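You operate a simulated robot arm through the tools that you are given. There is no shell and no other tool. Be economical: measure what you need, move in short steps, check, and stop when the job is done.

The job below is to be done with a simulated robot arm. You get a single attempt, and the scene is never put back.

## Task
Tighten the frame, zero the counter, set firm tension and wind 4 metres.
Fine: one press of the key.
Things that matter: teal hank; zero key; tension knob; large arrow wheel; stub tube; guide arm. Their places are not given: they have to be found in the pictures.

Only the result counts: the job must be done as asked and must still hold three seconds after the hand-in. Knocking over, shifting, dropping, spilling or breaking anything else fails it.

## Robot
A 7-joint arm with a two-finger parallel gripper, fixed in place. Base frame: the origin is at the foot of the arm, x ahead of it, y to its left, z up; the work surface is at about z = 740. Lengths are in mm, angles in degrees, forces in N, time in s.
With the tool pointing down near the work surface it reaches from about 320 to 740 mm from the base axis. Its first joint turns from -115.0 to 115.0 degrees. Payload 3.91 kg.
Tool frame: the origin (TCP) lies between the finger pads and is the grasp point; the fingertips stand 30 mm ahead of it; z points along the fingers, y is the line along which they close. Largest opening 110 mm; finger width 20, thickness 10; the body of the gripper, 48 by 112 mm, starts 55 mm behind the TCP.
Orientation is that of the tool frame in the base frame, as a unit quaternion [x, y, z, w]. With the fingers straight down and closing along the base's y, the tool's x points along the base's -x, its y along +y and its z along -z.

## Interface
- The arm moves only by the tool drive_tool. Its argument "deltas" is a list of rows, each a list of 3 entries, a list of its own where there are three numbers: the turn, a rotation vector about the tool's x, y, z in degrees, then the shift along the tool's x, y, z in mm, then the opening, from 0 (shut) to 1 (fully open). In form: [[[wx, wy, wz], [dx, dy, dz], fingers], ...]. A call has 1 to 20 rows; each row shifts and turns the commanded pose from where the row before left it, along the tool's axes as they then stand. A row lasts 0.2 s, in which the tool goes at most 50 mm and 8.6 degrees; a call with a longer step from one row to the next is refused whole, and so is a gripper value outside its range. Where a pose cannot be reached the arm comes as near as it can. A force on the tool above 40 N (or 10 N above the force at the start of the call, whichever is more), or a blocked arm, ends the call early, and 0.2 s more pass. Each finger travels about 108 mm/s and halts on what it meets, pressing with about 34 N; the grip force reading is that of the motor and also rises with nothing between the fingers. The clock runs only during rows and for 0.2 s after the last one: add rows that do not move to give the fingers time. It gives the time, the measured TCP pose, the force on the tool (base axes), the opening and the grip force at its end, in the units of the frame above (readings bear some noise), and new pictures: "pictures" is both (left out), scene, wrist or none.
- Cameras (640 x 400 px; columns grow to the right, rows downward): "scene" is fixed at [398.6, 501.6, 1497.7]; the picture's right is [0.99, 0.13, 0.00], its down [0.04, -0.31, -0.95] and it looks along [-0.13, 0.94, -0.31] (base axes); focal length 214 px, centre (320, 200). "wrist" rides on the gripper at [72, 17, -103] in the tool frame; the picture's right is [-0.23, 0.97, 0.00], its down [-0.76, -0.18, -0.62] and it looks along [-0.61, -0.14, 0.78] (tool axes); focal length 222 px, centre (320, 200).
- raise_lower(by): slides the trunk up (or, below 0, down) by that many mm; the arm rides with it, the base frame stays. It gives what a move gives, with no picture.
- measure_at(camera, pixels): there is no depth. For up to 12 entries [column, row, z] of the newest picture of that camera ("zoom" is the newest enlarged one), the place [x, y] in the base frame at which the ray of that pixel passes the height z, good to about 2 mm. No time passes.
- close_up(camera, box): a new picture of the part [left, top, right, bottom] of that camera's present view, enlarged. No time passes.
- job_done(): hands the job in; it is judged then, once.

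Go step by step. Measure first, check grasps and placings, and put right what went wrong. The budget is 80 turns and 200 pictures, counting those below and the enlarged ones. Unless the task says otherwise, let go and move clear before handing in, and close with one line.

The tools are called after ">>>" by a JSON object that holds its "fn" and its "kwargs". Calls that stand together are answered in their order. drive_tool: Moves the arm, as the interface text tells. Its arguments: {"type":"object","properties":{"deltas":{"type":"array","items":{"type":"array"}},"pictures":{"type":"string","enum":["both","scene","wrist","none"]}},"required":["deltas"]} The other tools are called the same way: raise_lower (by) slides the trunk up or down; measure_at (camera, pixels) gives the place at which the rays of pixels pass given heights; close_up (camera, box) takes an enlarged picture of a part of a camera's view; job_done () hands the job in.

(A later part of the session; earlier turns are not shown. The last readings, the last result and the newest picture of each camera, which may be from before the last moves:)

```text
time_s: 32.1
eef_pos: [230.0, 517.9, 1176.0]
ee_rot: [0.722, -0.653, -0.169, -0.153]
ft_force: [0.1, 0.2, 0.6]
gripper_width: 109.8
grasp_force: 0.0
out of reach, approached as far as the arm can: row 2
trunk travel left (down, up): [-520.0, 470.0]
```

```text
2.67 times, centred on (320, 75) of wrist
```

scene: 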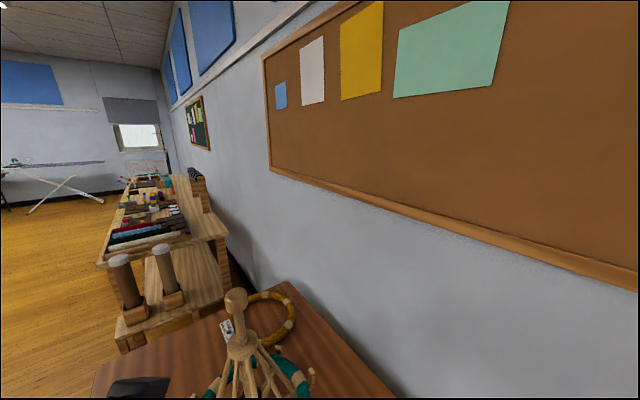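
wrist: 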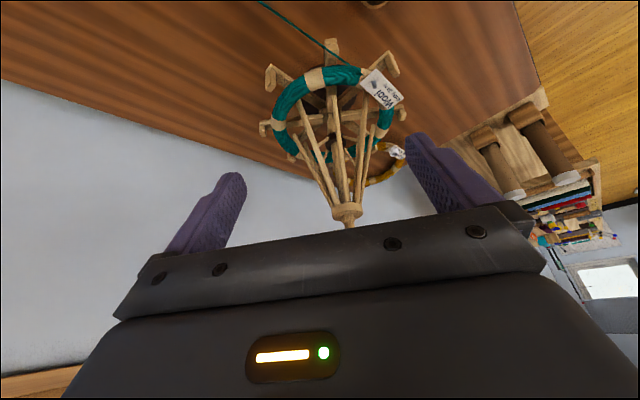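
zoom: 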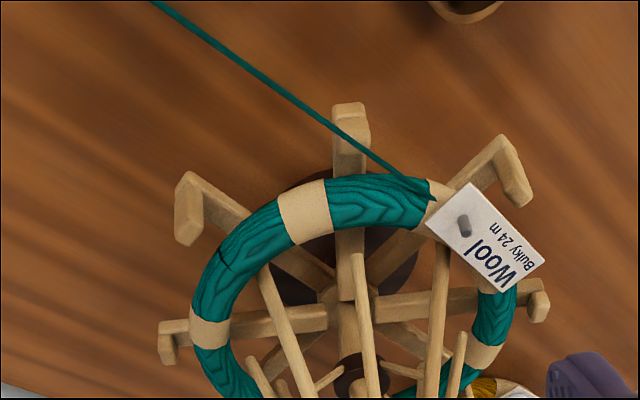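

The rib ends appear to reach the hank. Next I'll move over the counter for a close look at the key, dial, knob and guide arm.

>>> {"fn": "drive_tool", "kwargs": {"deltas": [[[0, 6.5, 0], [0, 0, 0], 0.5], [[0, 6.5, 0], [0, 0, 0], 0], [[0, 6.5, 0], [0, 0, 0], 0], [[0, 6.5, 0], [0, 0, 0], 0], [[0, 0, 0], [31, -13, 25], 0], [[0, 0, 0], [31, -13, 25], 0], [[0, 0, 0], [31, -13, 25], 0], [[0, 0, 0], [31, -13, 25], 0], [[0, 0, 0], [31, -13, 25], 0], [[0, 0, 0], [0, 0, 0], 0]], "pictures": "wrist"}}

>>> {"fn": "close_up", "kwargs": {"camera": "wrist", "box": [180, 0, 460, 175]}}

```text
time_s: 34.4
eef_pos: [312.6, 370.6, 1041.7]
ee_rot: [0.742, -0.67, -0.003, -0.003]
ft_force: [-0.4, -0.3, 0.0]
gripper_width: 0.1
grasp_force: 33.6
out of reach, approached as far as the arm can: row 4
trunk travel left (down, up): [-520.0, 470.0]
```

wrist: 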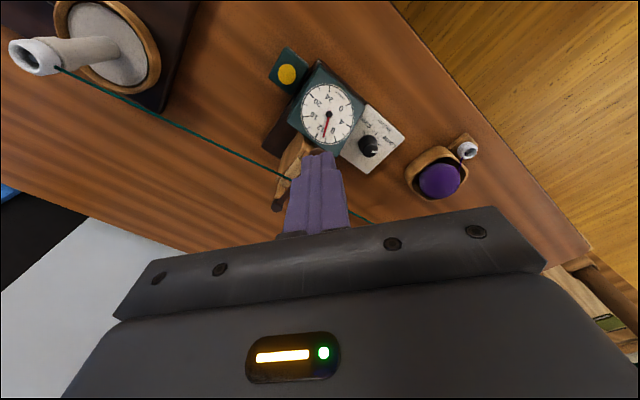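

```text
2.29 times, centred on (320, 88) of wrist
```

zoom: 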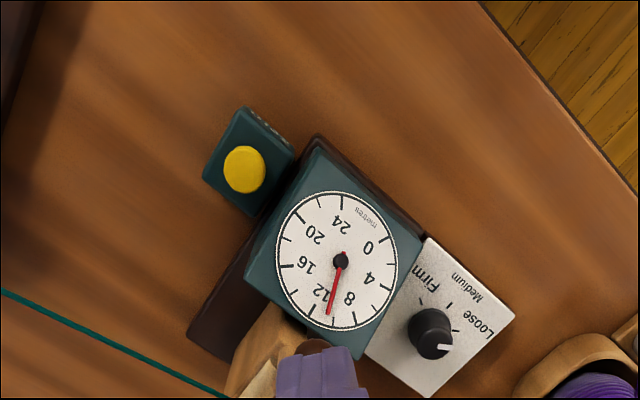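

The yellow key is at wrist (287,75), with the knob at (368,146) and the tick marks visible. I'll measure them for triangulation against the first survey.

>>> {"fn": "measure_at", "kwargs": {"camera": "wrist", "pixels": [[287, 75, 740], [287, 75, 770], [287, 75, 790], [287, 75, 810], [328, 113, 790], [328, 113, 830], [368, 148, 790], [368, 148, 770]]}}

>>> {"fn": "close_up", "kwargs": {"camera": "wrist", "box": [250, 120, 350, 225]}}

>>> {"fn": "close_up", "kwargs": {"camera": "wrist", "box": [330, 95, 420, 180]}}

```text
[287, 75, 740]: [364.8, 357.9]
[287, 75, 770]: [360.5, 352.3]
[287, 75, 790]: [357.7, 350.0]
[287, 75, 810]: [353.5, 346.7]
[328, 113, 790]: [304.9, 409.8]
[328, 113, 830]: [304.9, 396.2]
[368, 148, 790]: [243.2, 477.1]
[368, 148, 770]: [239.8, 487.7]
```

```text
3.81 times, centred on (300, 172) of wrist
```

zoom: 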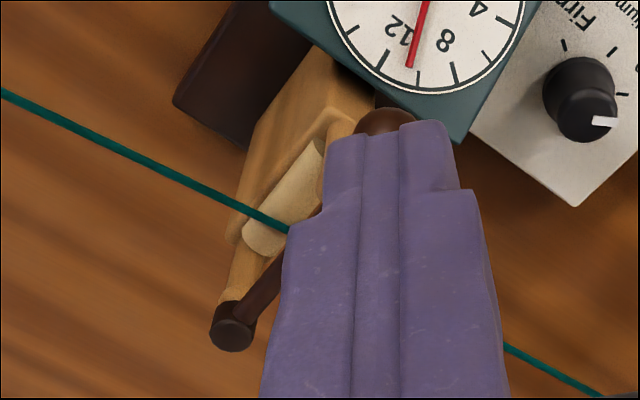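

```text
4.71 times, centred on (375, 138) of wrist
```

zoom: 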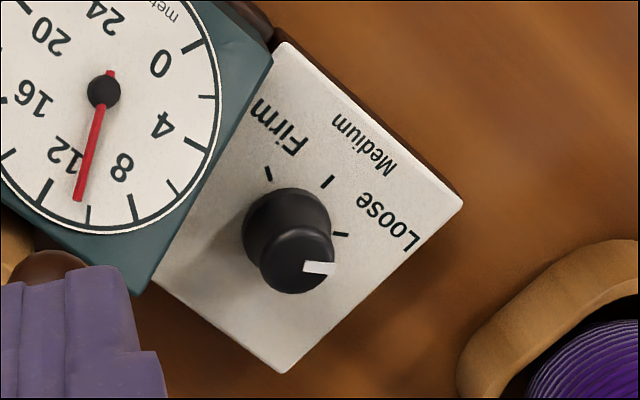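

The guide arm's brown lever lies across the yarn beside a cream roller, partly hidden by the fingers. I'll move over the key and turn the wrist to get a different viewing baseline.

>>> {"fn": "drive_tool", "kwargs": {"deltas": [[[0, 0, 0], [8, -14, 30], 0], [[0, 0, 0], [8, -14, 30], 0], [[0, 0, 0], [8, -14, 30], 0], [[0, 0, 7.5], [0, 0, 0], 0], [[0, 0, 7.5], [0, 0, 0], 0], [[0, 0, 7.5], [0, 0, 0], 0], [[0, 0, 7.5], [0, 0, 0], 0], [[0, 0, 7.5], [0, 0, 0], 0], [[0, 0, 7.5], [0, 0, 0], 0], [[0, 0, 7.5], [0, 0, 0], 0], [[0, 0, 7.5], [0, 0, 0], 0], [[0, 0, 0], [0, 0, 0], 0]], "pictures": "wrist"}}

>>> {"fn": "close_up", "kwargs": {"camera": "wrist", "box": [200, 0, 520, 200]}}

```text
time_s: 37.0
eef_pos: [358.2, 351.4, 953.8]
ee_rot: [-0.307, 0.952, 0.003, 0.001]
ft_force: [-0.5, 0.4, -1.1]
gripper_width: 0.0
grasp_force: 34.3
trunk travel left (down, up): [-520.0, 470.0]
```

wrist: 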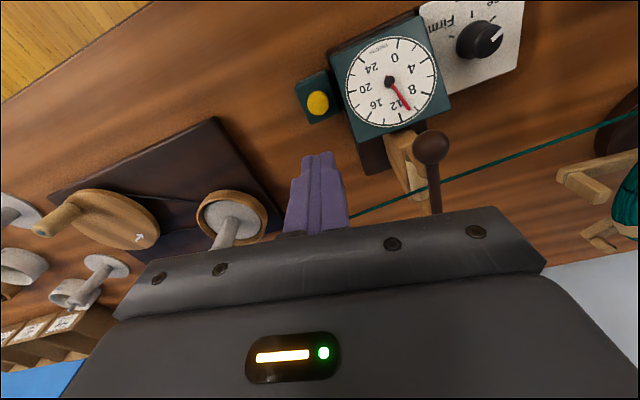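

```text
2.00 times, centred on (360, 100) of wrist
```

zoom: 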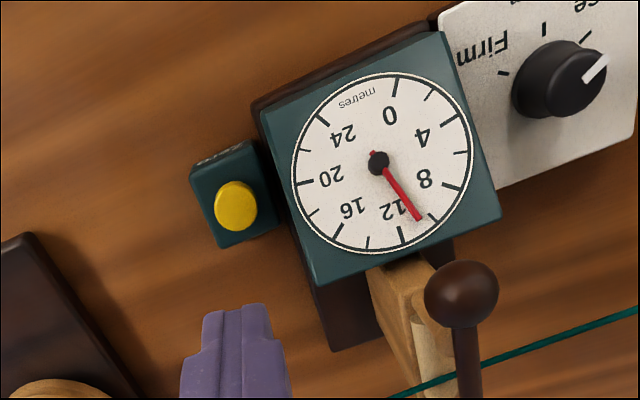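

From here the ball-ended lever clearly stands up raised beside the roller at (432,148). I'll triangulate key, dial and ball.

>>> {"fn": "measure_at", "kwargs": {"camera": "wrist", "pixels": [[317, 103, 740], [317, 103, 770], [317, 103, 790], [317, 103, 810], [389, 81, 790], [389, 81, 830], [481, 36, 770], [481, 36, 790], [481, 36, 810], [432, 148, 850], [432, 148, 880], [432, 148, 900]]}}

```text
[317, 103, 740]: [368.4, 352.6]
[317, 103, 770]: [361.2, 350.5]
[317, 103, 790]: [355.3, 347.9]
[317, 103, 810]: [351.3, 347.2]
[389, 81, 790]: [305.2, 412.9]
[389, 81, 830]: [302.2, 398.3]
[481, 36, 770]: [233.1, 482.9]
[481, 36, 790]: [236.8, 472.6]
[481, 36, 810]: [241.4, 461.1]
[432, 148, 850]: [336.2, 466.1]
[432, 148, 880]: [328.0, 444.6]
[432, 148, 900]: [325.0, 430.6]
```

The key's top is near (360,350,775). I'm almost above it, so I'll descend to just over it and check.

>>> {"fn": "drive_tool", "kwargs": {"deltas": [[[0, 0, 0], [-1, -2, 40], 0], [[0, 0, 0], [0, 0, 40], 0], [[0, 0, 0], [0, 0, 30], 0], [[0, 0, 0], [0, 0, 10], 0], [[0, 0, 0], [0, 0, 0], 0]], "pictures": "wrist"}}

>>> {"fn": "close_up", "kwargs": {"camera": "wrist", "box": [240, 80, 480, 230]}}

```text
time_s: 38.1
eef_pos: [359.0, 353.2, 833.4]
ee_rot: [-0.307, 0.952, 0.003, 0.0]
ft_force: [-0.4, 0.9, -0.6]
gripper_width: 0.0
grasp_force: 33.7
trunk travel left (down, up): [-520.0, 470.0]
```

wrist: 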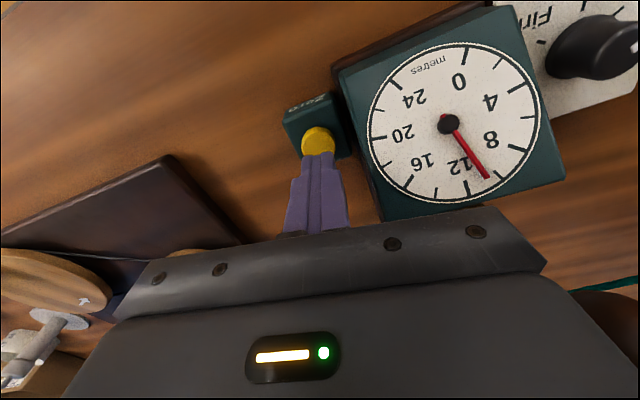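

```text
2.67 times, centred on (360, 155) of wrist
```

zoom: 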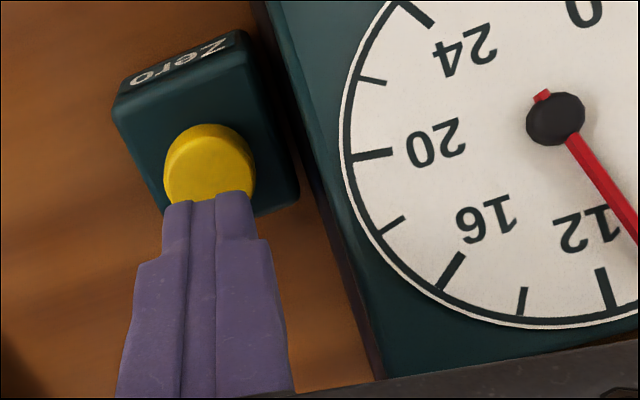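

The tag reads "Zero". I'll measure the key centre at (318,140) once more before pressing.

>>> {"fn": "measure_at", "kwargs": {"camera": "wrist", "pixels": [[318, 142, 765], [318, 142, 775], [318, 142, 785], [318, 142, 795]]}}

```text
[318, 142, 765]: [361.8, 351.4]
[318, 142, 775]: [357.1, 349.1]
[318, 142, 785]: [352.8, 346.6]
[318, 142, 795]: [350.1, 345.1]
```

The tool is lined up within 3 mm. I'll descend in small steps until the key gives, then read the dial.

>>> {"fn": "drive_tool", "kwargs": {"deltas": [[[0, 0, 0], [1, -2, 15], 0], [[0, 0, 0], [0, 0, 5], 0], [[0, 0, 0], [0, 0, 3], 0], [[0, 0, 0], [0, 0, 2], 0], [[0, 0, 0], [0, 0, 2], 0], [[0, 0, 0], [0, 0, 2], 0], [[0, 0, 0], [0, 0, 0], 0]], "pictures": "wrist"}}

>>> {"fn": "close_up", "kwargs": {"camera": "wrist", "box": [240, 60, 560, 230]}}

```text
time_s: 39.8
eef_pos: [360.6, 350.7, 807.5]
ee_rot: [-0.308, 0.951, 0.003, 0.003]
ft_force: [1.5, 2.3, 20.7]
gripper_width: 0.3
grasp_force: 33.9
trunk travel left (down, up): [-520.0, 470.0]
```

wrist: 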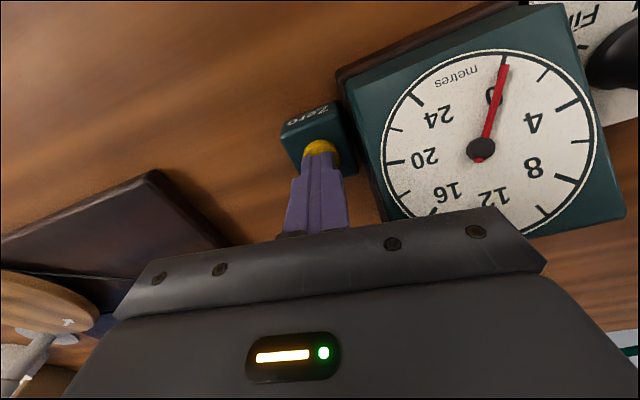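

```text
2.00 times, centred on (400, 145) of wrist
```

zoom: 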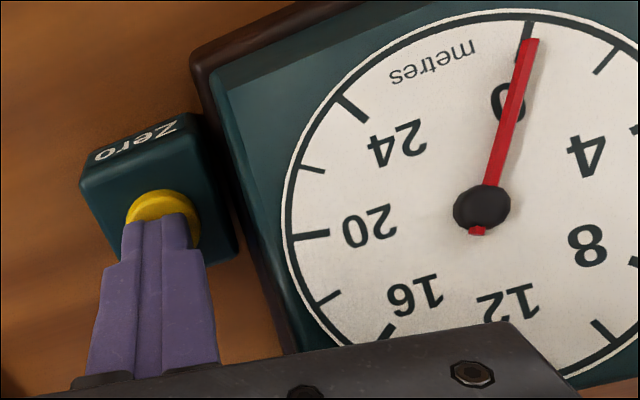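

The needle reads 0 after one press. I'll lift off and look at the raised guide arm and the tension knob.

>>> {"fn": "drive_tool", "kwargs": {"deltas": [[[0, 0, 0], [0, 0, -20], 0], [[0, 0, 0], [0, 0, -45], 0], [[0, 0, 0], [0, 0, -45], 0], [[0, 0, 0], [0, 0, -45], 0], [[0, 0, 0], [28, -5, -30], 0], [[0, 0, 0], [28, -5, 0], 0], [[0, 0, 0], [0, 0, 0], 0]], "pictures": "wrist"}}

>>> {"fn": "close_up", "kwargs": {"camera": "wrist", "box": [320, 10, 560, 210]}}

```text
time_s: 41.4
eef_pos: [319.1, 307.2, 989.3]
ee_rot: [-0.308, 0.951, 0.004, 0.001]
ft_force: [-0.4, 0.6, 0.0]
gripper_width: 0.1
grasp_force: 34.3
trunk travel left (down, up): [-520.0, 470.0]
```

wrist: 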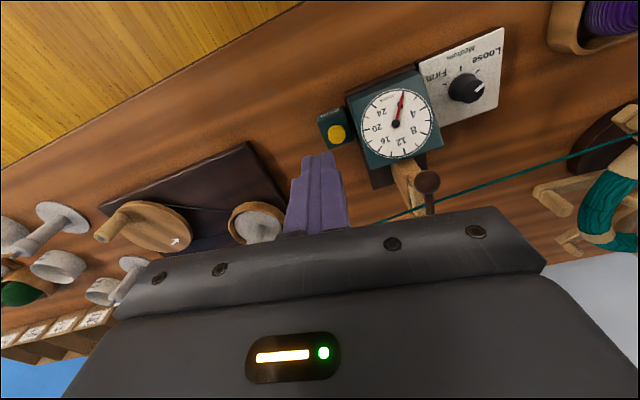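

```text
2.00 times, centred on (440, 110) of wrist
```

zoom: 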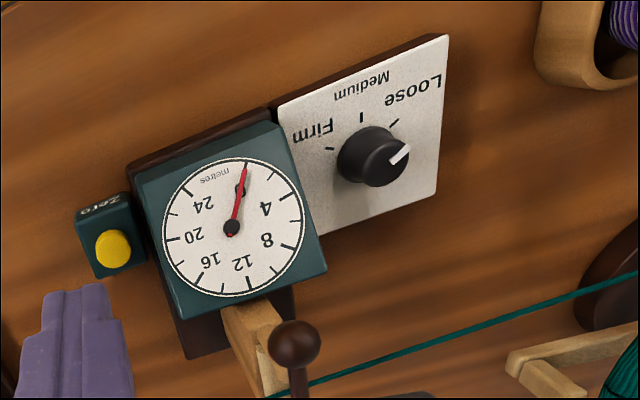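

The view of the guide arm is cut by the gripper at row 200. I'll tilt the tool about 22° to bring it into view.

>>> {"fn": "drive_tool", "kwargs": {"deltas": [[[0, -7.5, 0], [0, 0, 0], 0], [[0, -7.5, 0], [0, 0, 0], 0], [[0, -7.5, 0], [0, 0, 0], 0], [[0, 0, 0], [0, 0, 30], 0], [[0, 0, 0], [0, 0, 0], 0]], "pictures": "wrist"}}

>>> {"fn": "close_up", "kwargs": {"camera": "wrist", "box": [350, 30, 520, 170]}}

```text
time_s: 42.5
eef_pos: [328.6, 314.5, 961.1]
ee_rot: [-0.302, 0.933, 0.063, 0.185]
ft_force: [0.2, -0.2, 0.5]
gripper_width: 0.0
grasp_force: 33.7
trunk travel left (down, up): [-520.0, 470.0]
```

wrist: 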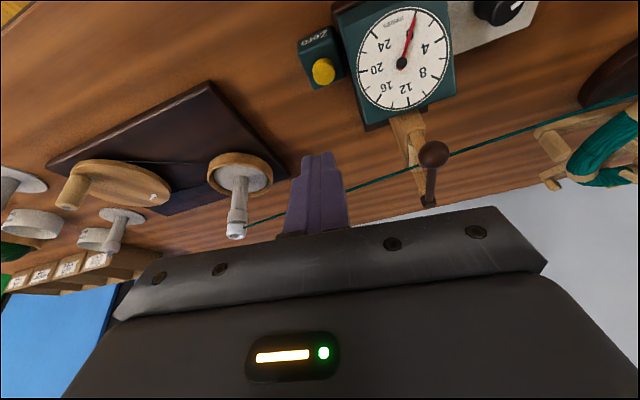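

```text
2.86 times, centred on (435, 100) of wrist
```

zoom: 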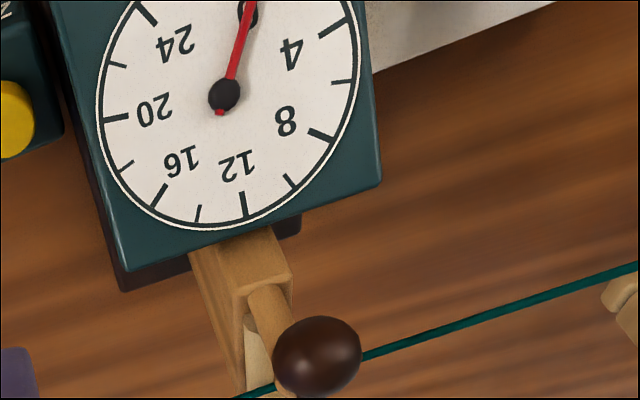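

I'll triangulate the ball, (433,152), and the pivot end, (429,204), from here.

>>> {"fn": "measure_at", "kwargs": {"camera": "wrist", "pixels": [[433, 152, 830], [433, 152, 850], [433, 152, 870], [433, 152, 890], [429, 203, 760], [429, 203, 780], [429, 203, 800], [412, 118, 780], [433, 206, 800], [245, 226, 880], [402, 63, 830]]}}

```text
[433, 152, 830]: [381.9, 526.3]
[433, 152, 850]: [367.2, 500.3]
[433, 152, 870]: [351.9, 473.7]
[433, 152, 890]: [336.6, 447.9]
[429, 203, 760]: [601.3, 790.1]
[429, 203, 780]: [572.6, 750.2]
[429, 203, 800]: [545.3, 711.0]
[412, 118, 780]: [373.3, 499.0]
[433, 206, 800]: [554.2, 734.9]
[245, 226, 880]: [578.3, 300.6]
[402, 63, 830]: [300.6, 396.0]
```

The ball is near (326,430,902), so this mechanism stands fairly high. I need a flatter side view, so I'll tilt further and back away.

>>> {"fn": "drive_tool", "kwargs": {"deltas": [[[0, -7.5, 0], [0, 0, 0], 0], [[0, -7.5, 0], [0, 0, 0], 0], [[0, -7.5, 0], [0, 0, 0], 0], [[0, -7.5, 0], [0, 0, 0], 0], [[0, -7.5, 0], [0, 0, 0], 0], [[0, 0, 0], [20, 0, -35], 0], [[0, 0, 0], [20, 0, -35], 0], [[0, 0, 0], [0, 0, 0], 0]], "pictures": "wrist"}}

>>> {"fn": "close_up", "kwargs": {"camera": "wrist", "box": [330, 20, 530, 180]}}

```text
time_s: 44.4
eef_pos: [281.4, 307.2, 998.3]
ee_rot: [-0.268, 0.837, 0.142, 0.456]
ft_force: [0.7, 0.1, 0.2]
gripper_width: 0.0
grasp_force: 34.1
out of reach, approached as far as the arm can: row 3, 6, 7
trunk travel left (down, up): [-520.0, 470.0]
```

wrist: 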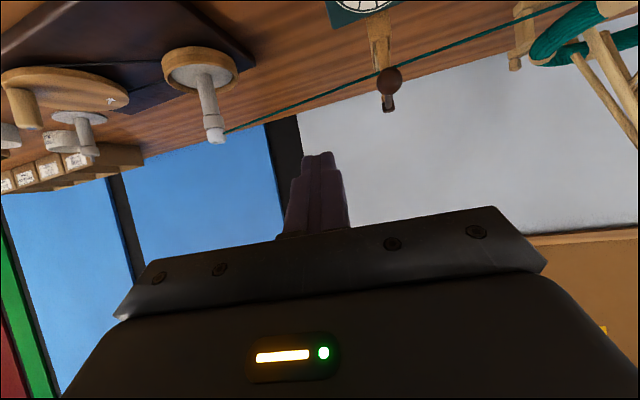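

```text
2.50 times, centred on (430, 100) of wrist
```

zoom: 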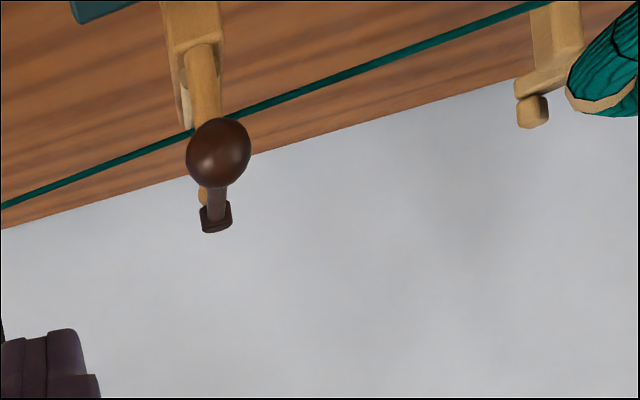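

Here the lever looks roughly level, running from the ball to a dark pivot block at the far end of the wooden arm. I'll measure the pivot and ball to find its slope.

>>> {"fn": "measure_at", "kwargs": {"camera": "wrist", "pixels": [[388, 106, 860], [388, 106, 880], [388, 106, 900], [388, 81, 890], [388, 81, 900], [388, 81, 910], [379, 35, 880], [379, 35, 860], [345, 88, 880], [430, 60, 870]]}}

>>> {"fn": "close_up", "kwargs": {"camera": "wrist", "box": [360, 20, 420, 120]}}

```text
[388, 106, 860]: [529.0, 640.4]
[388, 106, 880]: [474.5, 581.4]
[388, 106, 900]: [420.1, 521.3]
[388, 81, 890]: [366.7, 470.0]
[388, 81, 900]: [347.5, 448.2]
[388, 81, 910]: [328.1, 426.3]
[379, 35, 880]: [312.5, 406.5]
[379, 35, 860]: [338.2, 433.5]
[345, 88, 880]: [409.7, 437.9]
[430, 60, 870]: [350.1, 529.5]
```

```text
4.00 times, centred on (390, 70) of wrist
```

zoom: 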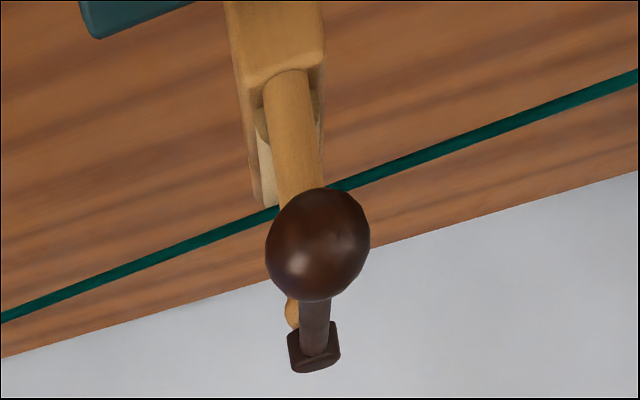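

Ball and pivot are both at z about 905, so the guide arm is already closed over the yarn. I'll now go above the tension knob with the wrist turned so that there's room to rotate.

>>> {"fn": "drive_tool", "kwargs": {"deltas": [[[0, 7.1, 0], [0, 0, 0], 0], [[0, 7.1, 0], [0, 0, 0], 0], [[0, 7.1, 0], [0, 0, 0], 0], [[0, 7.1, 0], [0, 0, 0], 0], [[0, 7.1, 0], [0, 0, 0], 0], [[0, 7.1, 0], [0, 0, 0], 0], [[0, 7.1, 0], [0, 0, 0], 0], [[0, 7.1, 0], [0, 0, 0], 0], [[0, 0, 7.2], [0, 0, 0], 0], [[0, 0, 7.2], [0, 0, 0], 0], [[0, 0, 7.2], [0, 0, 0], 0], [[0, 0, 7.2], [0, 0, 0], 0], [[0, 0, 7.2], [0, 0, 0], 0], [[0, 0, 0], [7, 38, 5], 0], [[0, 0, 0], [7, 38, 5], 0], [[0, 0, 0], [7, 38, 5], 0], [[0, 0, 0], [7, 38, 5], 0], [[0, 0, 0], [0, 0, 0], 0]], "pictures": "wrist"}}

>>> {"fn": "close_up", "kwargs": {"camera": "wrist", "box": [220, 20, 420, 160]}}

```text
time_s: 48.1
eef_pos: [255.4, 460.2, 977.2]
ee_rot: [0.006, 1.0, 0.0, 0.004]
ft_force: [0.8, 0.0, -0.4]
gripper_width: 0.1
grasp_force: 33.8
trunk travel left (down, up): [-520.0, 470.0]
```

wrist: 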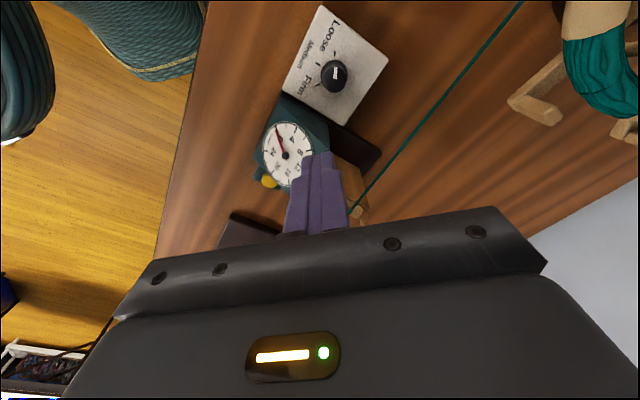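

```text
2.86 times, centred on (320, 90) of wrist
```

zoom: 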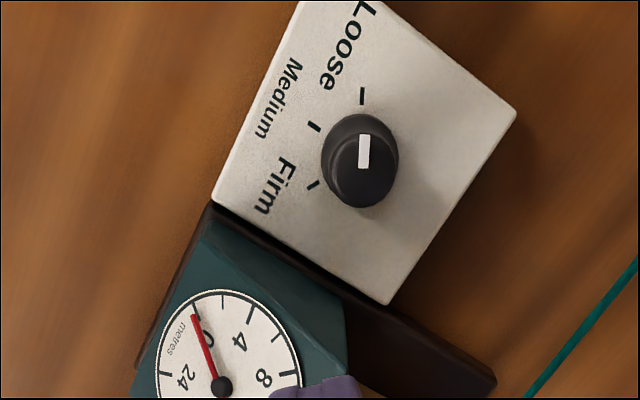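

The pointer is on the Loose tick and Firm lies about 115–120° counter-clockwise from it. I'll measure the knob top at (335,79).

>>> {"fn": "measure_at", "kwargs": {"camera": "wrist", "pixels": [[334.7, 79, 770], [334.7, 79, 790], [334.7, 79, 810], [333, 73, 770], [333, 73, 790], [322, 78, 780], [347, 78, 780], [345, 9, 770], [388, 60, 770], [290, 153, 830]]}}

```text
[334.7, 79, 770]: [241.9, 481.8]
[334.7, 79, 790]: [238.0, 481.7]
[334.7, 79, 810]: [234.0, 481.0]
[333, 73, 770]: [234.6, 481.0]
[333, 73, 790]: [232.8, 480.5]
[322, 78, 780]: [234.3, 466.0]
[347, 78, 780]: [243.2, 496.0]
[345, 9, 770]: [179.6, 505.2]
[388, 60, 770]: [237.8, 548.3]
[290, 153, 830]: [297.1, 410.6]
```

The knob is at about (240,481), its top near z 780. I'll turn back 25° for rotation room, open a little and descend around it.

>>> {"fn": "drive_tool", "kwargs": {"deltas": [[[0, 0, 0], [15.5, 21.5, 30], 0.3], [[0, 0, 8.3], [0, 0, 40], 0.5], [[0, 0, 8.3], [0, 0, 40], 0.55], [[0, 0, 8.3], [0, 0, 40], 0.55], [[0, 0, 0], [0, 0, 12], 0.55], [[0, 0, 0], [0, 0, 0], 0.55]], "pictures": "wrist"}}

>>> {"fn": "close_up", "kwargs": {"camera": "wrist", "box": [220, 80, 440, 240]}}

```text
time_s: 49.5
eef_pos: [240.8, 482.5, 815.7]
ee_rot: [0.221, 0.975, 0.001, 0.004]
ft_force: [0.1, 0.6, 0.8]
gripper_width: 60.2
grasp_force: 0.1
trunk travel left (down, up): [-520.0, 470.0]
```

wrist: 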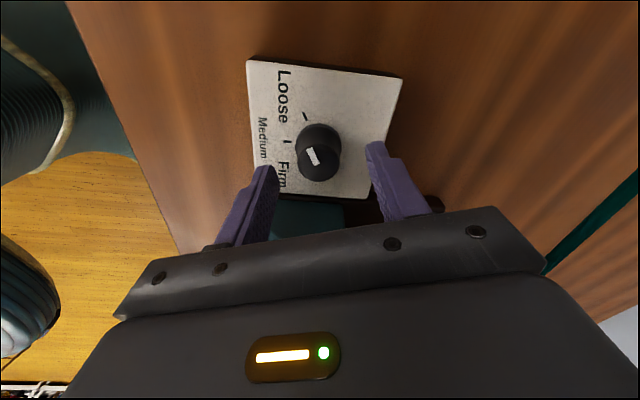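

```text
2.50 times, centred on (330, 160) of wrist
```

zoom: 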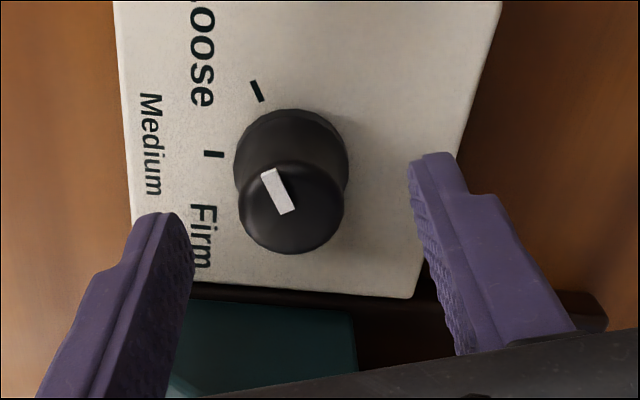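

The fingers straddle the knob, whose top is at wrist (319,163). I'll measure it to check the centring.

>>> {"fn": "measure_at", "kwargs": {"camera": "wrist", "pixels": [[319, 163, 770], [319, 163, 780], [319, 163, 790], [315, 144, 755], [315, 144, 765]]}}

```text
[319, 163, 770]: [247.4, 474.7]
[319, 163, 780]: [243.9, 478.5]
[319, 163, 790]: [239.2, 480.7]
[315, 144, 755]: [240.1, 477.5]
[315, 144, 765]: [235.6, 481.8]
```

Centred within 2 mm. I'll descend 20 mm, close gently on the knob and check.

>>> {"fn": "drive_tool", "kwargs": {"deltas": [[[0, 0, 0], [0, -1, 12], 0.55], [[0, 0, 0], [0, 0, 4], 0.55], [[0, 0, 0], [0, 0, 4], 0.55], [[0, 0, 0], [0, 0, 0], 0.4], [[0, 0, 0], [0, 0, 0], 0.25], [[0, 0, 0], [0, 0, 0], 0.15], [[0, 0, 0], [0, 0, 0], 0.15]], "pictures": "wrist"}}

>>> {"fn": "close_up", "kwargs": {"camera": "wrist", "box": [220, 80, 440, 240]}}

```text
time_s: 51.1
eef_pos: [241.5, 482.3, 794.8]
ee_rot: [0.22, 0.975, 0.001, 0.004]
ft_force: [0.3, 2.4, -0.2]
gripper_width: 33.2
grasp_force: 45.1
trunk travel left (down, up): [-520.0, 470.0]
```

wrist: 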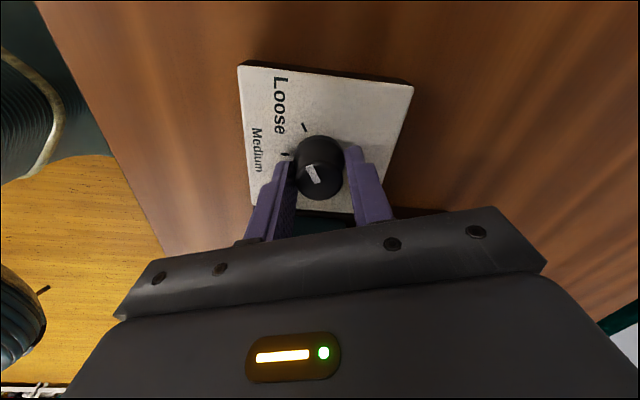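

```text
2.50 times, centred on (330, 160) of wrist
```

zoom: 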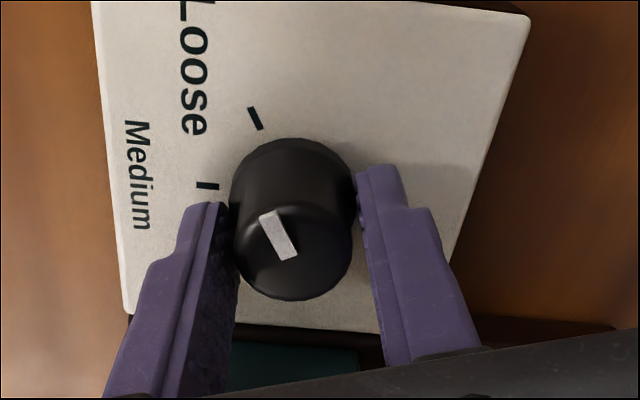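

The knob is gripped at 33 mm. I'll turn it counter-clockwise by 56° first and check.

>>> {"fn": "drive_tool", "kwargs": {"deltas": [[[0, 0, -8], [0, 0, 0], 0.15], [[0, 0, -8], [0, 0, 0], 0.15], [[0, 0, -8], [0, 0, 0], 0.15], [[0, 0, -8], [0, 0, 0], 0.15], [[0, 0, -8], [0, 0, 0], 0.15], [[0, 0, -8], [0, 0, 0], 0.15], [[0, 0, -8], [0, 0, 0], 0.15], [[0, 0, 0], [0, 0, 0], 0.15]], "pictures": "wrist"}}

>>> {"fn": "close_up", "kwargs": {"camera": "wrist", "box": [220, 80, 440, 240]}}

```text
time_s: 53.0
eef_pos: [240.6, 483.6, 794.9]
ee_rot: [-0.263, 0.965, 0.001, 0.005]
ft_force: [4.4, 24.1, 8.8]
gripper_width: 33.1
grasp_force: 44.3
trunk travel left (down, up): [-520.0, 470.0]
```

wrist: 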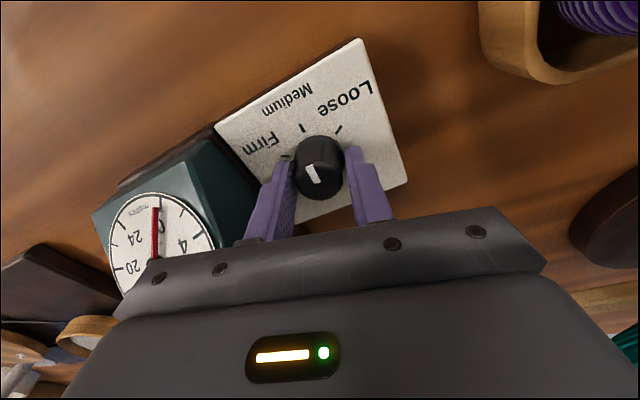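

```text
2.50 times, centred on (330, 160) of wrist
```

zoom: 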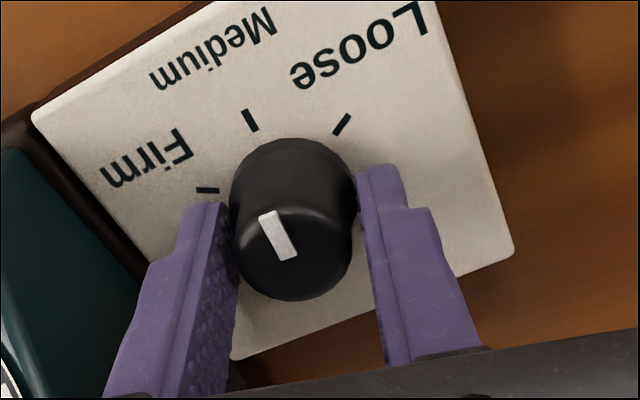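

The pointer moved exactly from Loose to Medium. I'll relieve the side load by 2 mm and turn another 56° to Firm.

>>> {"fn": "drive_tool", "kwargs": {"deltas": [[[0, 0, -8], [-1, 1.5, 0], 0.15], [[0, 0, -8], [0, 0, 0], 0.15], [[0, 0, -8], [0, 0, 0], 0.15], [[0, 0, -8], [0, 0, 0], 0.15], [[0, 0, -8], [0, 0, 0], 0.15], [[0, 0, -8], [0, 0, 0], 0.15], [[0, 0, -8], [0, 0, 0], 0.15], [[0, 0, 0], [0, 0, 0], 0.15]], "pictures": "wrist"}}

>>> {"fn": "close_up", "kwargs": {"camera": "wrist", "box": [220, 80, 440, 240]}}

```text
time_s: 54.8
eef_pos: [238.7, 485.6, 795.0]
ee_rot: [-0.686, 0.728, -0.002, 0.005]
ft_force: [-9.4, 21.4, 15.0]
gripper_width: 33.1
grasp_force: 45.3
trunk travel left (down, up): [-520.0, 470.0]
```

wrist: 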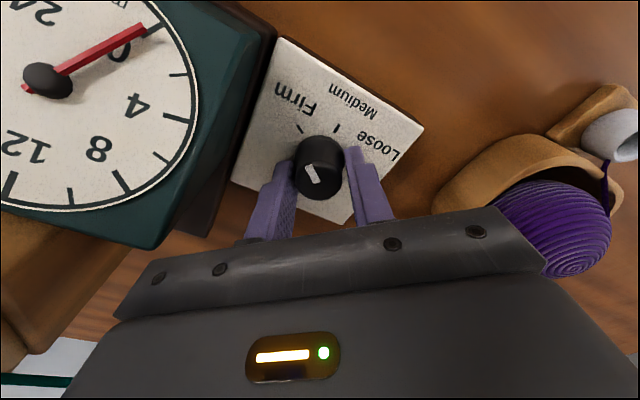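

```text
2.50 times, centred on (330, 160) of wrist
```

zoom: 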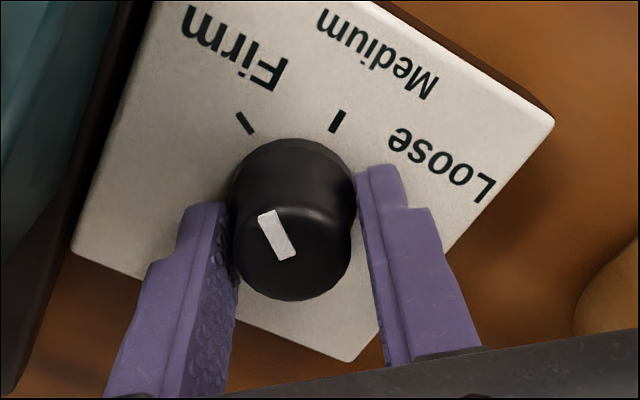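

The Firm tick is still about 8° short of the pointer line. I'll turn 8° more, then release and lift to verify.

>>> {"fn": "drive_tool", "kwargs": {"deltas": [[[0, 0, -4], [-1.5, 0, 0], 0.15], [[0, 0, -4], [0, 0, 0], 0.15], [[0, 0, 0], [0, 0, 0], 0.15], [[0, 0, 0], [0, 0, 0], 0.5], [[0, 0, 0], [0, 0, 0], 0.55], [[0, 0, 0], [0, 0, -40], 0.55], [[0, 0, 0], [0, 0, -40], 0.55], [[0, 0, 0], [0, 0, -30], 0.55], [[0, 0, 0], [0, 0, 0], 0.55]], "pictures": "wrist"}}

>>> {"fn": "close_up", "kwargs": {"camera": "wrist", "box": [250, 50, 410, 170]}}

```text
time_s: 56.8
eef_pos: [239.4, 483.7, 906.1]
ee_rot: [0.734, -0.679, 0.002, -0.002]
ft_force: [-0.1, -0.4, -0.1]
gripper_width: 60.4
grasp_force: 0.0
trunk travel left (down, up): [-520.0, 470.0]
```

wrist: 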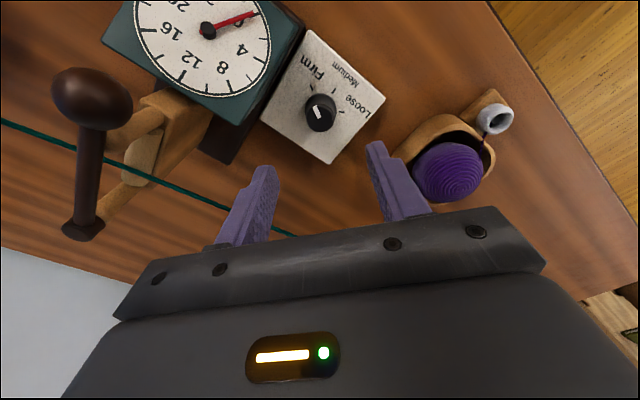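

```text
3.33 times, centred on (330, 110) of wrist
```

zoom: 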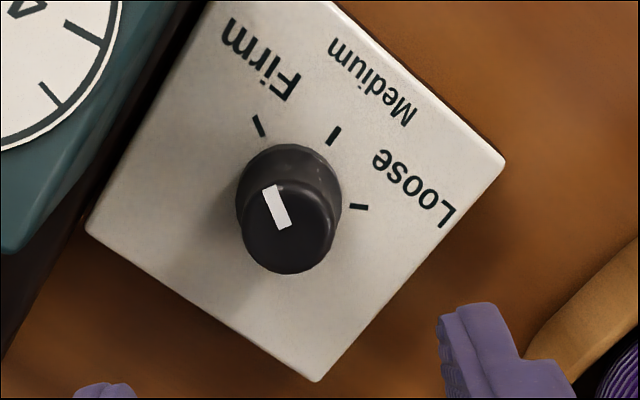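

The pointer now matches the Firm tick. This view also shows the guide arm well, so I'll enlarge it.

>>> {"fn": "close_up", "kwargs": {"camera": "wrist", "box": [0, 50, 280, 260]}}

```text
1.90 times, centred on (140, 155) of wrist
```

zoom: 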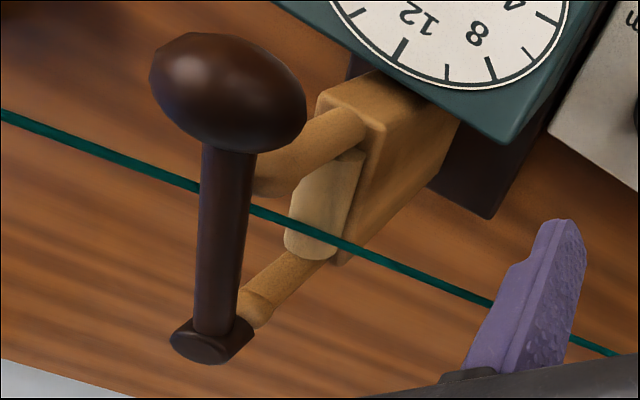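

I need to know whether the dark bar sits on the yarn or is raised above it. I'll measure the roller contact point, the bar and its ends from this view.

>>> {"fn": "measure_at", "kwargs": {"camera": "wrist", "pixels": [[145, 178, 840], [145, 178, 860], [145, 178, 880], [77, 146, 860], [77, 146, 880], [77, 146, 900], [92, 97, 900], [92, 97, 910], [84, 226, 880], [84, 226, 900], [108, 215, 880], [85, 150, 900]]}}

```text
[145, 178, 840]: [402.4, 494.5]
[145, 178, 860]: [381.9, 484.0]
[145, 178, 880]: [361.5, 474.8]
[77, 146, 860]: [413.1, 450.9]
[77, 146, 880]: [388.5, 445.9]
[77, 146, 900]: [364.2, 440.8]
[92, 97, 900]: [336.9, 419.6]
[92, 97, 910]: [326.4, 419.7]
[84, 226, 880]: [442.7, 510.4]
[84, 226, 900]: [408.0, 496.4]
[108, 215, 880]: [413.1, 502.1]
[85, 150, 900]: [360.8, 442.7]
```

The bar rests across both posts above the roller, so the gate looks closed and the yarn runs beneath it. Now I'll go to the large arrow wheel, rising and turning the wrist back on the way.

>>> {"fn": "drive_tool", "kwargs": {"deltas": [[[0, 0, 8.5], [0, 0, -10], 0.5], [[0, 0, 8.5], [0, 0, -10], 0.5], [[0, 0, 8.5], [0, 0, -10], 0.3], [[0, 0, 8.5], [0, 0, -10], 0.3], [[0, 0, 8.5], [0, 0, -10], 0.3], [[0, 0, 8.5], [0, 0, -10], 0.3], [[0, 0, 8.5], [0, 0, -10], 0.3], [[0, 0, 8.5], [0, 0, -10], 0.3], [[0, 0, 8.5], [0, 0, -10], 0.3], [[0, 0, 8.5], [0, 0, -10], 0.3], [[0, 0, 8.5], [0, 0, -5], 0.3], [[0, 0, 0], [-33, -37, 0], 0.3], [[0, 0, 0], [-33, -37, 0], 0.3], [[0, 0, 0], [-33, -37, 0], 0.3], [[0, 0, 0], [-33, -37, 0], 0.3], [[0, 0, 0], [-33, -37, 0], 0.3], [[0, 0, 0], [-33, -37, 0], 0.3], [[0, 0, 0], [-33, -37, 0], 0.3], [[0, 0, 0], [-33, -37, 0], 0.3], [[0, 0, 0], [-33, -37, 0], 0.3]], "pictures": "none"}}

>>> {"fn": "drive_tool", "kwargs": {"deltas": [[[0, 0, 0], [-33, -25, 0], 0.3], [[0, 0, 0], [-33, -10, 0], 0.3], [[0, 0, 0], [0, 0, 0], 0.3]], "pictures": "wrist"}}

>>> {"fn": "close_up", "kwargs": {"camera": "wrist", "box": [180, 20, 460, 200]}}

```text
time_s: 61.0
eef_pos: [543.3, 155.5, 1011.4]
ee_rot: [-0.008, 1.0, -0.001, 0.005]
ft_force: [0.1, 0.4, 0.2]
gripper_width: 33.0
grasp_force: 0.1
trunk travel left (down, up): [-520.0, 470.0]
```

```text
time_s: 61.8
eef_pos: [608.6, 121.8, 1013.1]
ee_rot: [-0.008, 1.0, 0.001, 0.003]
ft_force: [0.2, 0.1, 0.4]
gripper_width: 33.0
grasp_force: 0.2
trunk travel left (down, up): [-520.0, 470.0]
```

wrist: 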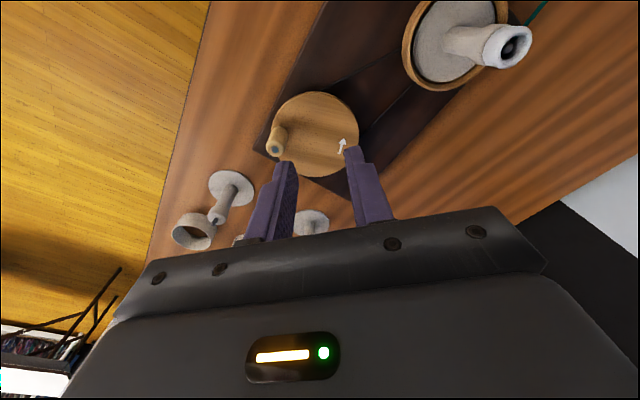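

```text
2.22 times, centred on (320, 110) of wrist
```

zoom: 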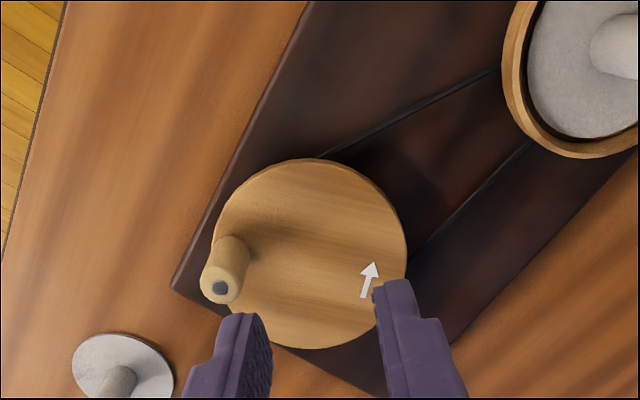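

The arrow on the right points up, meaning counter-clockwise seen from above. I'll measure the wheel centre and the crank peg at several heights.

>>> {"fn": "measure_at", "kwargs": {"camera": "wrist", "pixels": [[316, 133.4, 760], [316, 133.4, 780], [316, 133.4, 800], [275.4, 149.6, 800], [275.4, 149.6, 820], [275.4, 149.6, 840], [280.4, 135, 780], [280.4, 135, 800], [316, 92, 780], [316, 177, 780], [272, 133, 780], [358, 133, 780]]}}

```text
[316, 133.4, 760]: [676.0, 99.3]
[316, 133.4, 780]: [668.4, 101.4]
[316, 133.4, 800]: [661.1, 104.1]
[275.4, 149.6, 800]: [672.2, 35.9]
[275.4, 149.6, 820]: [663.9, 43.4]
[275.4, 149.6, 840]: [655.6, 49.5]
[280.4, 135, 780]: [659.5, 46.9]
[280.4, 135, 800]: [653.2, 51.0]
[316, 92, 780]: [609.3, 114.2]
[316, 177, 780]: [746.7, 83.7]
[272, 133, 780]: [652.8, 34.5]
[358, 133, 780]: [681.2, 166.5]
```

The wheel centre is about (664,100), radius 67, and the crank peg is at about (656,49) with its top near z 840. I'll move above the peg with the fingers open.

>>> {"fn": "drive_tool", "kwargs": {"deltas": [[[0, 0, 0], [-16, -24, 30], 0.5], [[0, 0, 0], [-16, -24, 30], 0.5], [[0, 0, 0], [-15, -24, 30], 0.5], [[0, 0, 0], [0, 0, 40], 0.5], [[0, 0, 0], [0, 0, 0], 0.5]], "pictures": "wrist"}}

>>> {"fn": "close_up", "kwargs": {"camera": "wrist", "box": [200, 60, 480, 240]}}

```text
time_s: 63.0
eef_pos: [658.7, 50.7, 881.9]
ee_rot: [-0.009, 1.0, 0.0, 0.004]
ft_force: [1.0, -0.7, 0.5]
gripper_width: 54.5
grasp_force: 0.1
trunk travel left (down, up): [-520.0, 470.0]
```

wrist: 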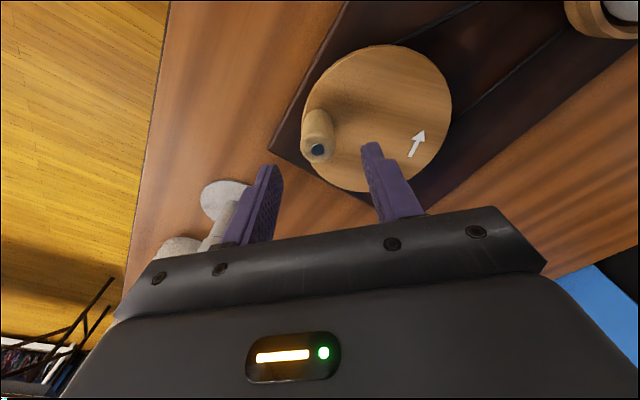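

```text
2.22 times, centred on (340, 150) of wrist
```

zoom: 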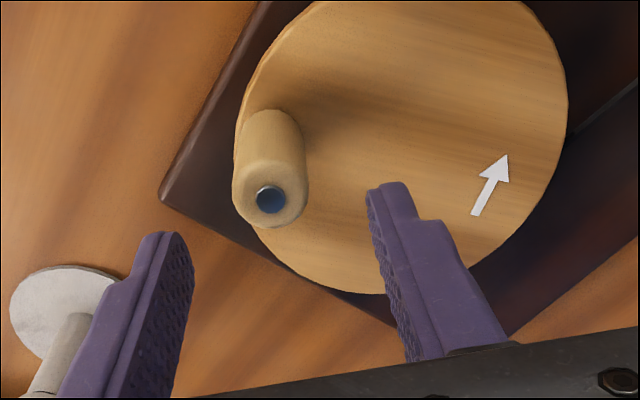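

The peg top shows at wrist (317,149), base near (317,119). I'll measure again.

>>> {"fn": "measure_at", "kwargs": {"camera": "wrist", "pixels": [[317.5, 148.6, 820], [317.5, 148.6, 830], [317.5, 148.6, 840], [317.5, 119, 780], [317.5, 119, 790], [317.5, 119, 800], [377, 123, 780], [377, 123, 790], [376, 45, 790], [388, 191, 790]]}}

```text
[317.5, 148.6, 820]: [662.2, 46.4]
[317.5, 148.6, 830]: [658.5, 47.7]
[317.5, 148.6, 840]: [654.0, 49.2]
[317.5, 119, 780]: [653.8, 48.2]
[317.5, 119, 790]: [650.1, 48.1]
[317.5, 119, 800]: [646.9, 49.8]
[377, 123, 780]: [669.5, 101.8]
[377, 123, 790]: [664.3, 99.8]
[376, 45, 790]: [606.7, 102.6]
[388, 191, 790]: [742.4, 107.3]
```

The peg is at (655,48.5), and the far side of its circle nears the reach limit. I'll tilt the tool 15° outward, lower around the peg and close on it.

>>> {"fn": "drive_tool", "kwargs": {"deltas": [[[0, -7.5, 0], [0, 0, 0], 0.5], [[0, -7.5, 0], [0, 0, 0], 0.5], [[0, 0, 0], [8, -2, 24], 0.5], [[0, 0, 0], [9, 0, 25], 0.5], [[0, 0, 0], [0, 0, 0], 0.35], [[0, 0, 0], [0, 0, 0], 0.2], [[0, 0, 0], [0, 0, 0], 0.1], [[0, 0, 0], [0, 0, 0], 0.1]], "pictures": "wrist"}}

>>> {"fn": "close_up", "kwargs": {"camera": "wrist", "box": [200, 60, 480, 240]}}

```text
time_s: 64.8
eef_pos: [655.1, 48.5, 830.9]
ee_rot: [-0.008, 0.991, 0.001, 0.135]
ft_force: [-0.2, -0.3, 0.8]
gripper_width: 25.5
grasp_force: 45.1
trunk travel left (down, up): [-520.0, 470.0]
```

wrist: 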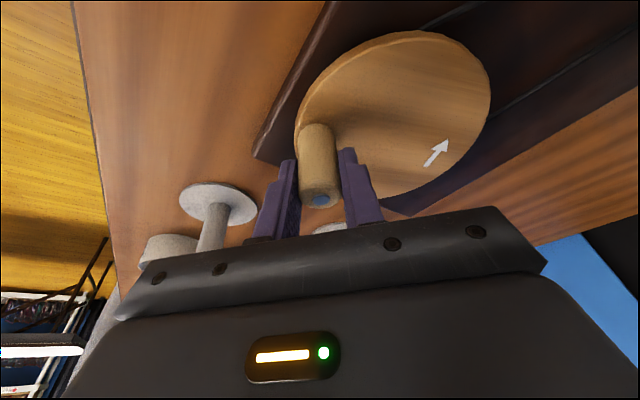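

```text
2.22 times, centred on (340, 150) of wrist
```

zoom: 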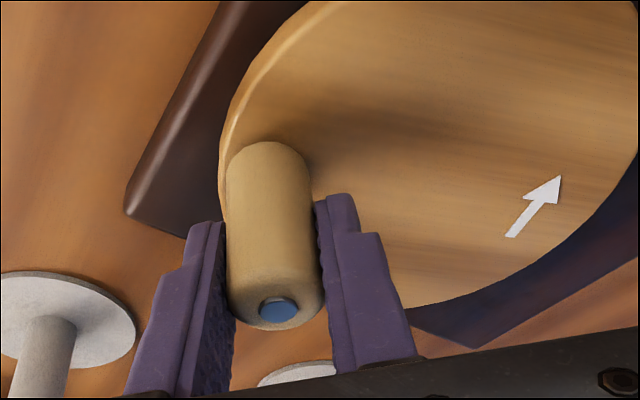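

The peg is held at 25.5 mm with negligible side forces. I'll try a first 30° of counter-clockwise arc and read the forces.

>>> {"fn": "drive_tool", "kwargs": {"deltas": [[[0, 0, 0], [-8.9, -1.8, 2.4], 0.1], [[0, 0, 0], [-9.0, -0.2, 2.4], 0.1], [[0, 0, 0], [-8.9, 1.5, 2.4], 0.1], [[0, 0, 0], [0, 0, 0], 0.1]], "pictures": "wrist"}}

>>> {"fn": "close_up", "kwargs": {"camera": "wrist", "box": [200, 30, 520, 240]}}

```text
time_s: 65.8
eef_pos: [683.2, 43.6, 831.4]
ee_rot: [-0.008, 0.991, 0.0, 0.134]
ft_force: [1.2, -21.7, 1.9]
gripper_width: 25.2
grasp_force: 45.0
trunk travel left (down, up): [-520.0, 470.0]
```

wrist: 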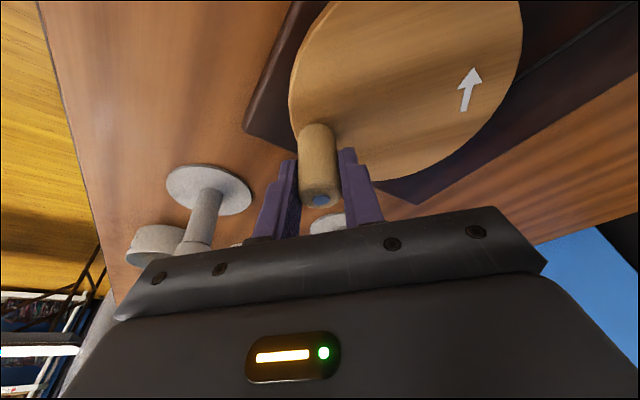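

```text
1.90 times, centred on (360, 135) of wrist
```

zoom: 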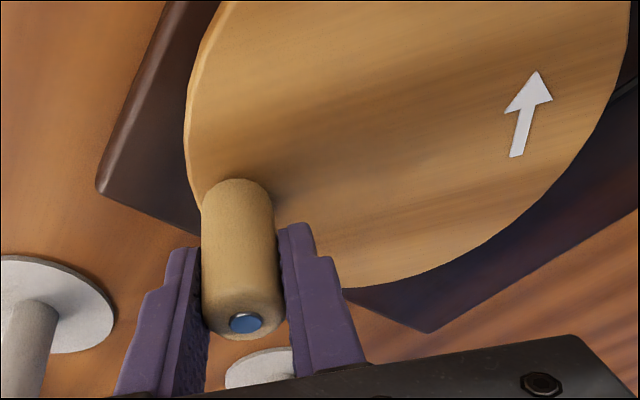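

The wheel follows. The -22 N in y tells me the true centre is nearer (678,98) with radius about 54.5, so I'll correct and continue the arc.

>>> {"fn": "drive_tool", "kwargs": {"deltas": [[[0, 0, 0], [-11.1, -2, 3.0], 0.1], [[0, 0, 0], [-10, 4.6, 2.7], 0.1], [[0, 0, 0], [-9, 6.6, 2.4], 0.1], [[0, 0, 0], [-7.4, 8.4, 2.0], 0.1], [[0, 0, 0], [0, 0, 0], 0.1]], "pictures": "none"}}

```text
time_s: 67.0
eef_pos: [723.3, 66.8, 831.8]
ee_rot: [-0.009, 0.991, 0.002, 0.135]
ft_force: [14.7, -11.5, -2.9]
gripper_width: 25.6
grasp_force: 44.8
trunk travel left (down, up): [-520.0, 470.0]
```

The radial force of about 19 N lets me refit the centre to (679.4,98.4) with radius 55.5. I'll continue round the far side.

>>> {"fn": "drive_tool", "kwargs": {"deltas": [[[0, 0, 0], [-8.1, 10.5, 2.2], 0.1], [[0, 0, 0], [-3.4, 11, 0.9], 0.1], [[0, 0, 0], [-1.2, 11.6, 0.3], 0.1], [[0, 0, 0], [1.3, 11.5, -0.3], 0.1], [[0, 0, 0], [3.5, 11, -0.9], 0.1], [[0, 0, 0], [5.7, 10.1, -1.5], 0.1], [[0, 0, 0], [0, 0, 0], 0.1]], "pictures": "wrist"}}

```text
time_s: 68.5
eef_pos: [721.5, 132.7, 831.2]
ee_rot: [-0.009, 0.991, 0.002, 0.134]
ft_force: [1.8, 1.4, 2.3]
gripper_width: 25.1
grasp_force: 44.6
trunk travel left (down, up): [-520.0, 470.0]
```

wrist: 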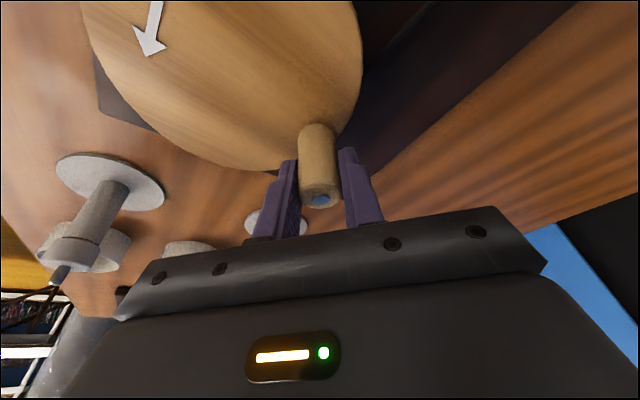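

Forces are near zero, so the fit is good. I'll bring the peg on round to the near side.

>>> {"fn": "drive_tool", "kwargs": {"deltas": [[[0, 0, 0], [7.5, 7.8, -2.0], 0.1], [[0, 0, 0], [8.6, 6.6, -2.3], 0.1], [[0, 0, 0], [9.7, 4.7, -2.6], 0.1], [[0, 0, 0], [10.4, 2.5, -2.8], 0.1], [[0, 0, 0], [10.6, 0.4, -2.8], 0.1], [[0, 0, 0], [10.5, -1.9, -2.8], 0.1], [[0, 0, 0], [10, -4, -2.7], 0.1], [[0, 0, 0], [8.9, -6, -2.4], 0.1], [[0, 0, 0], [7.7, -7.8, -2.1], 0.1], [[0, 0, 0], [0, 0, 0], 0.1]], "pictures": "none"}}

```text
time_s: 70.8
eef_pos: [635.1, 132.4, 832.2]
ee_rot: [-0.009, 0.991, 0.001, 0.136]
ft_force: [2.7, -1.4, 8.8]
gripper_width: 25.3
grasp_force: 45.0
trunk travel left (down, up): [-520.0, 470.0]
```

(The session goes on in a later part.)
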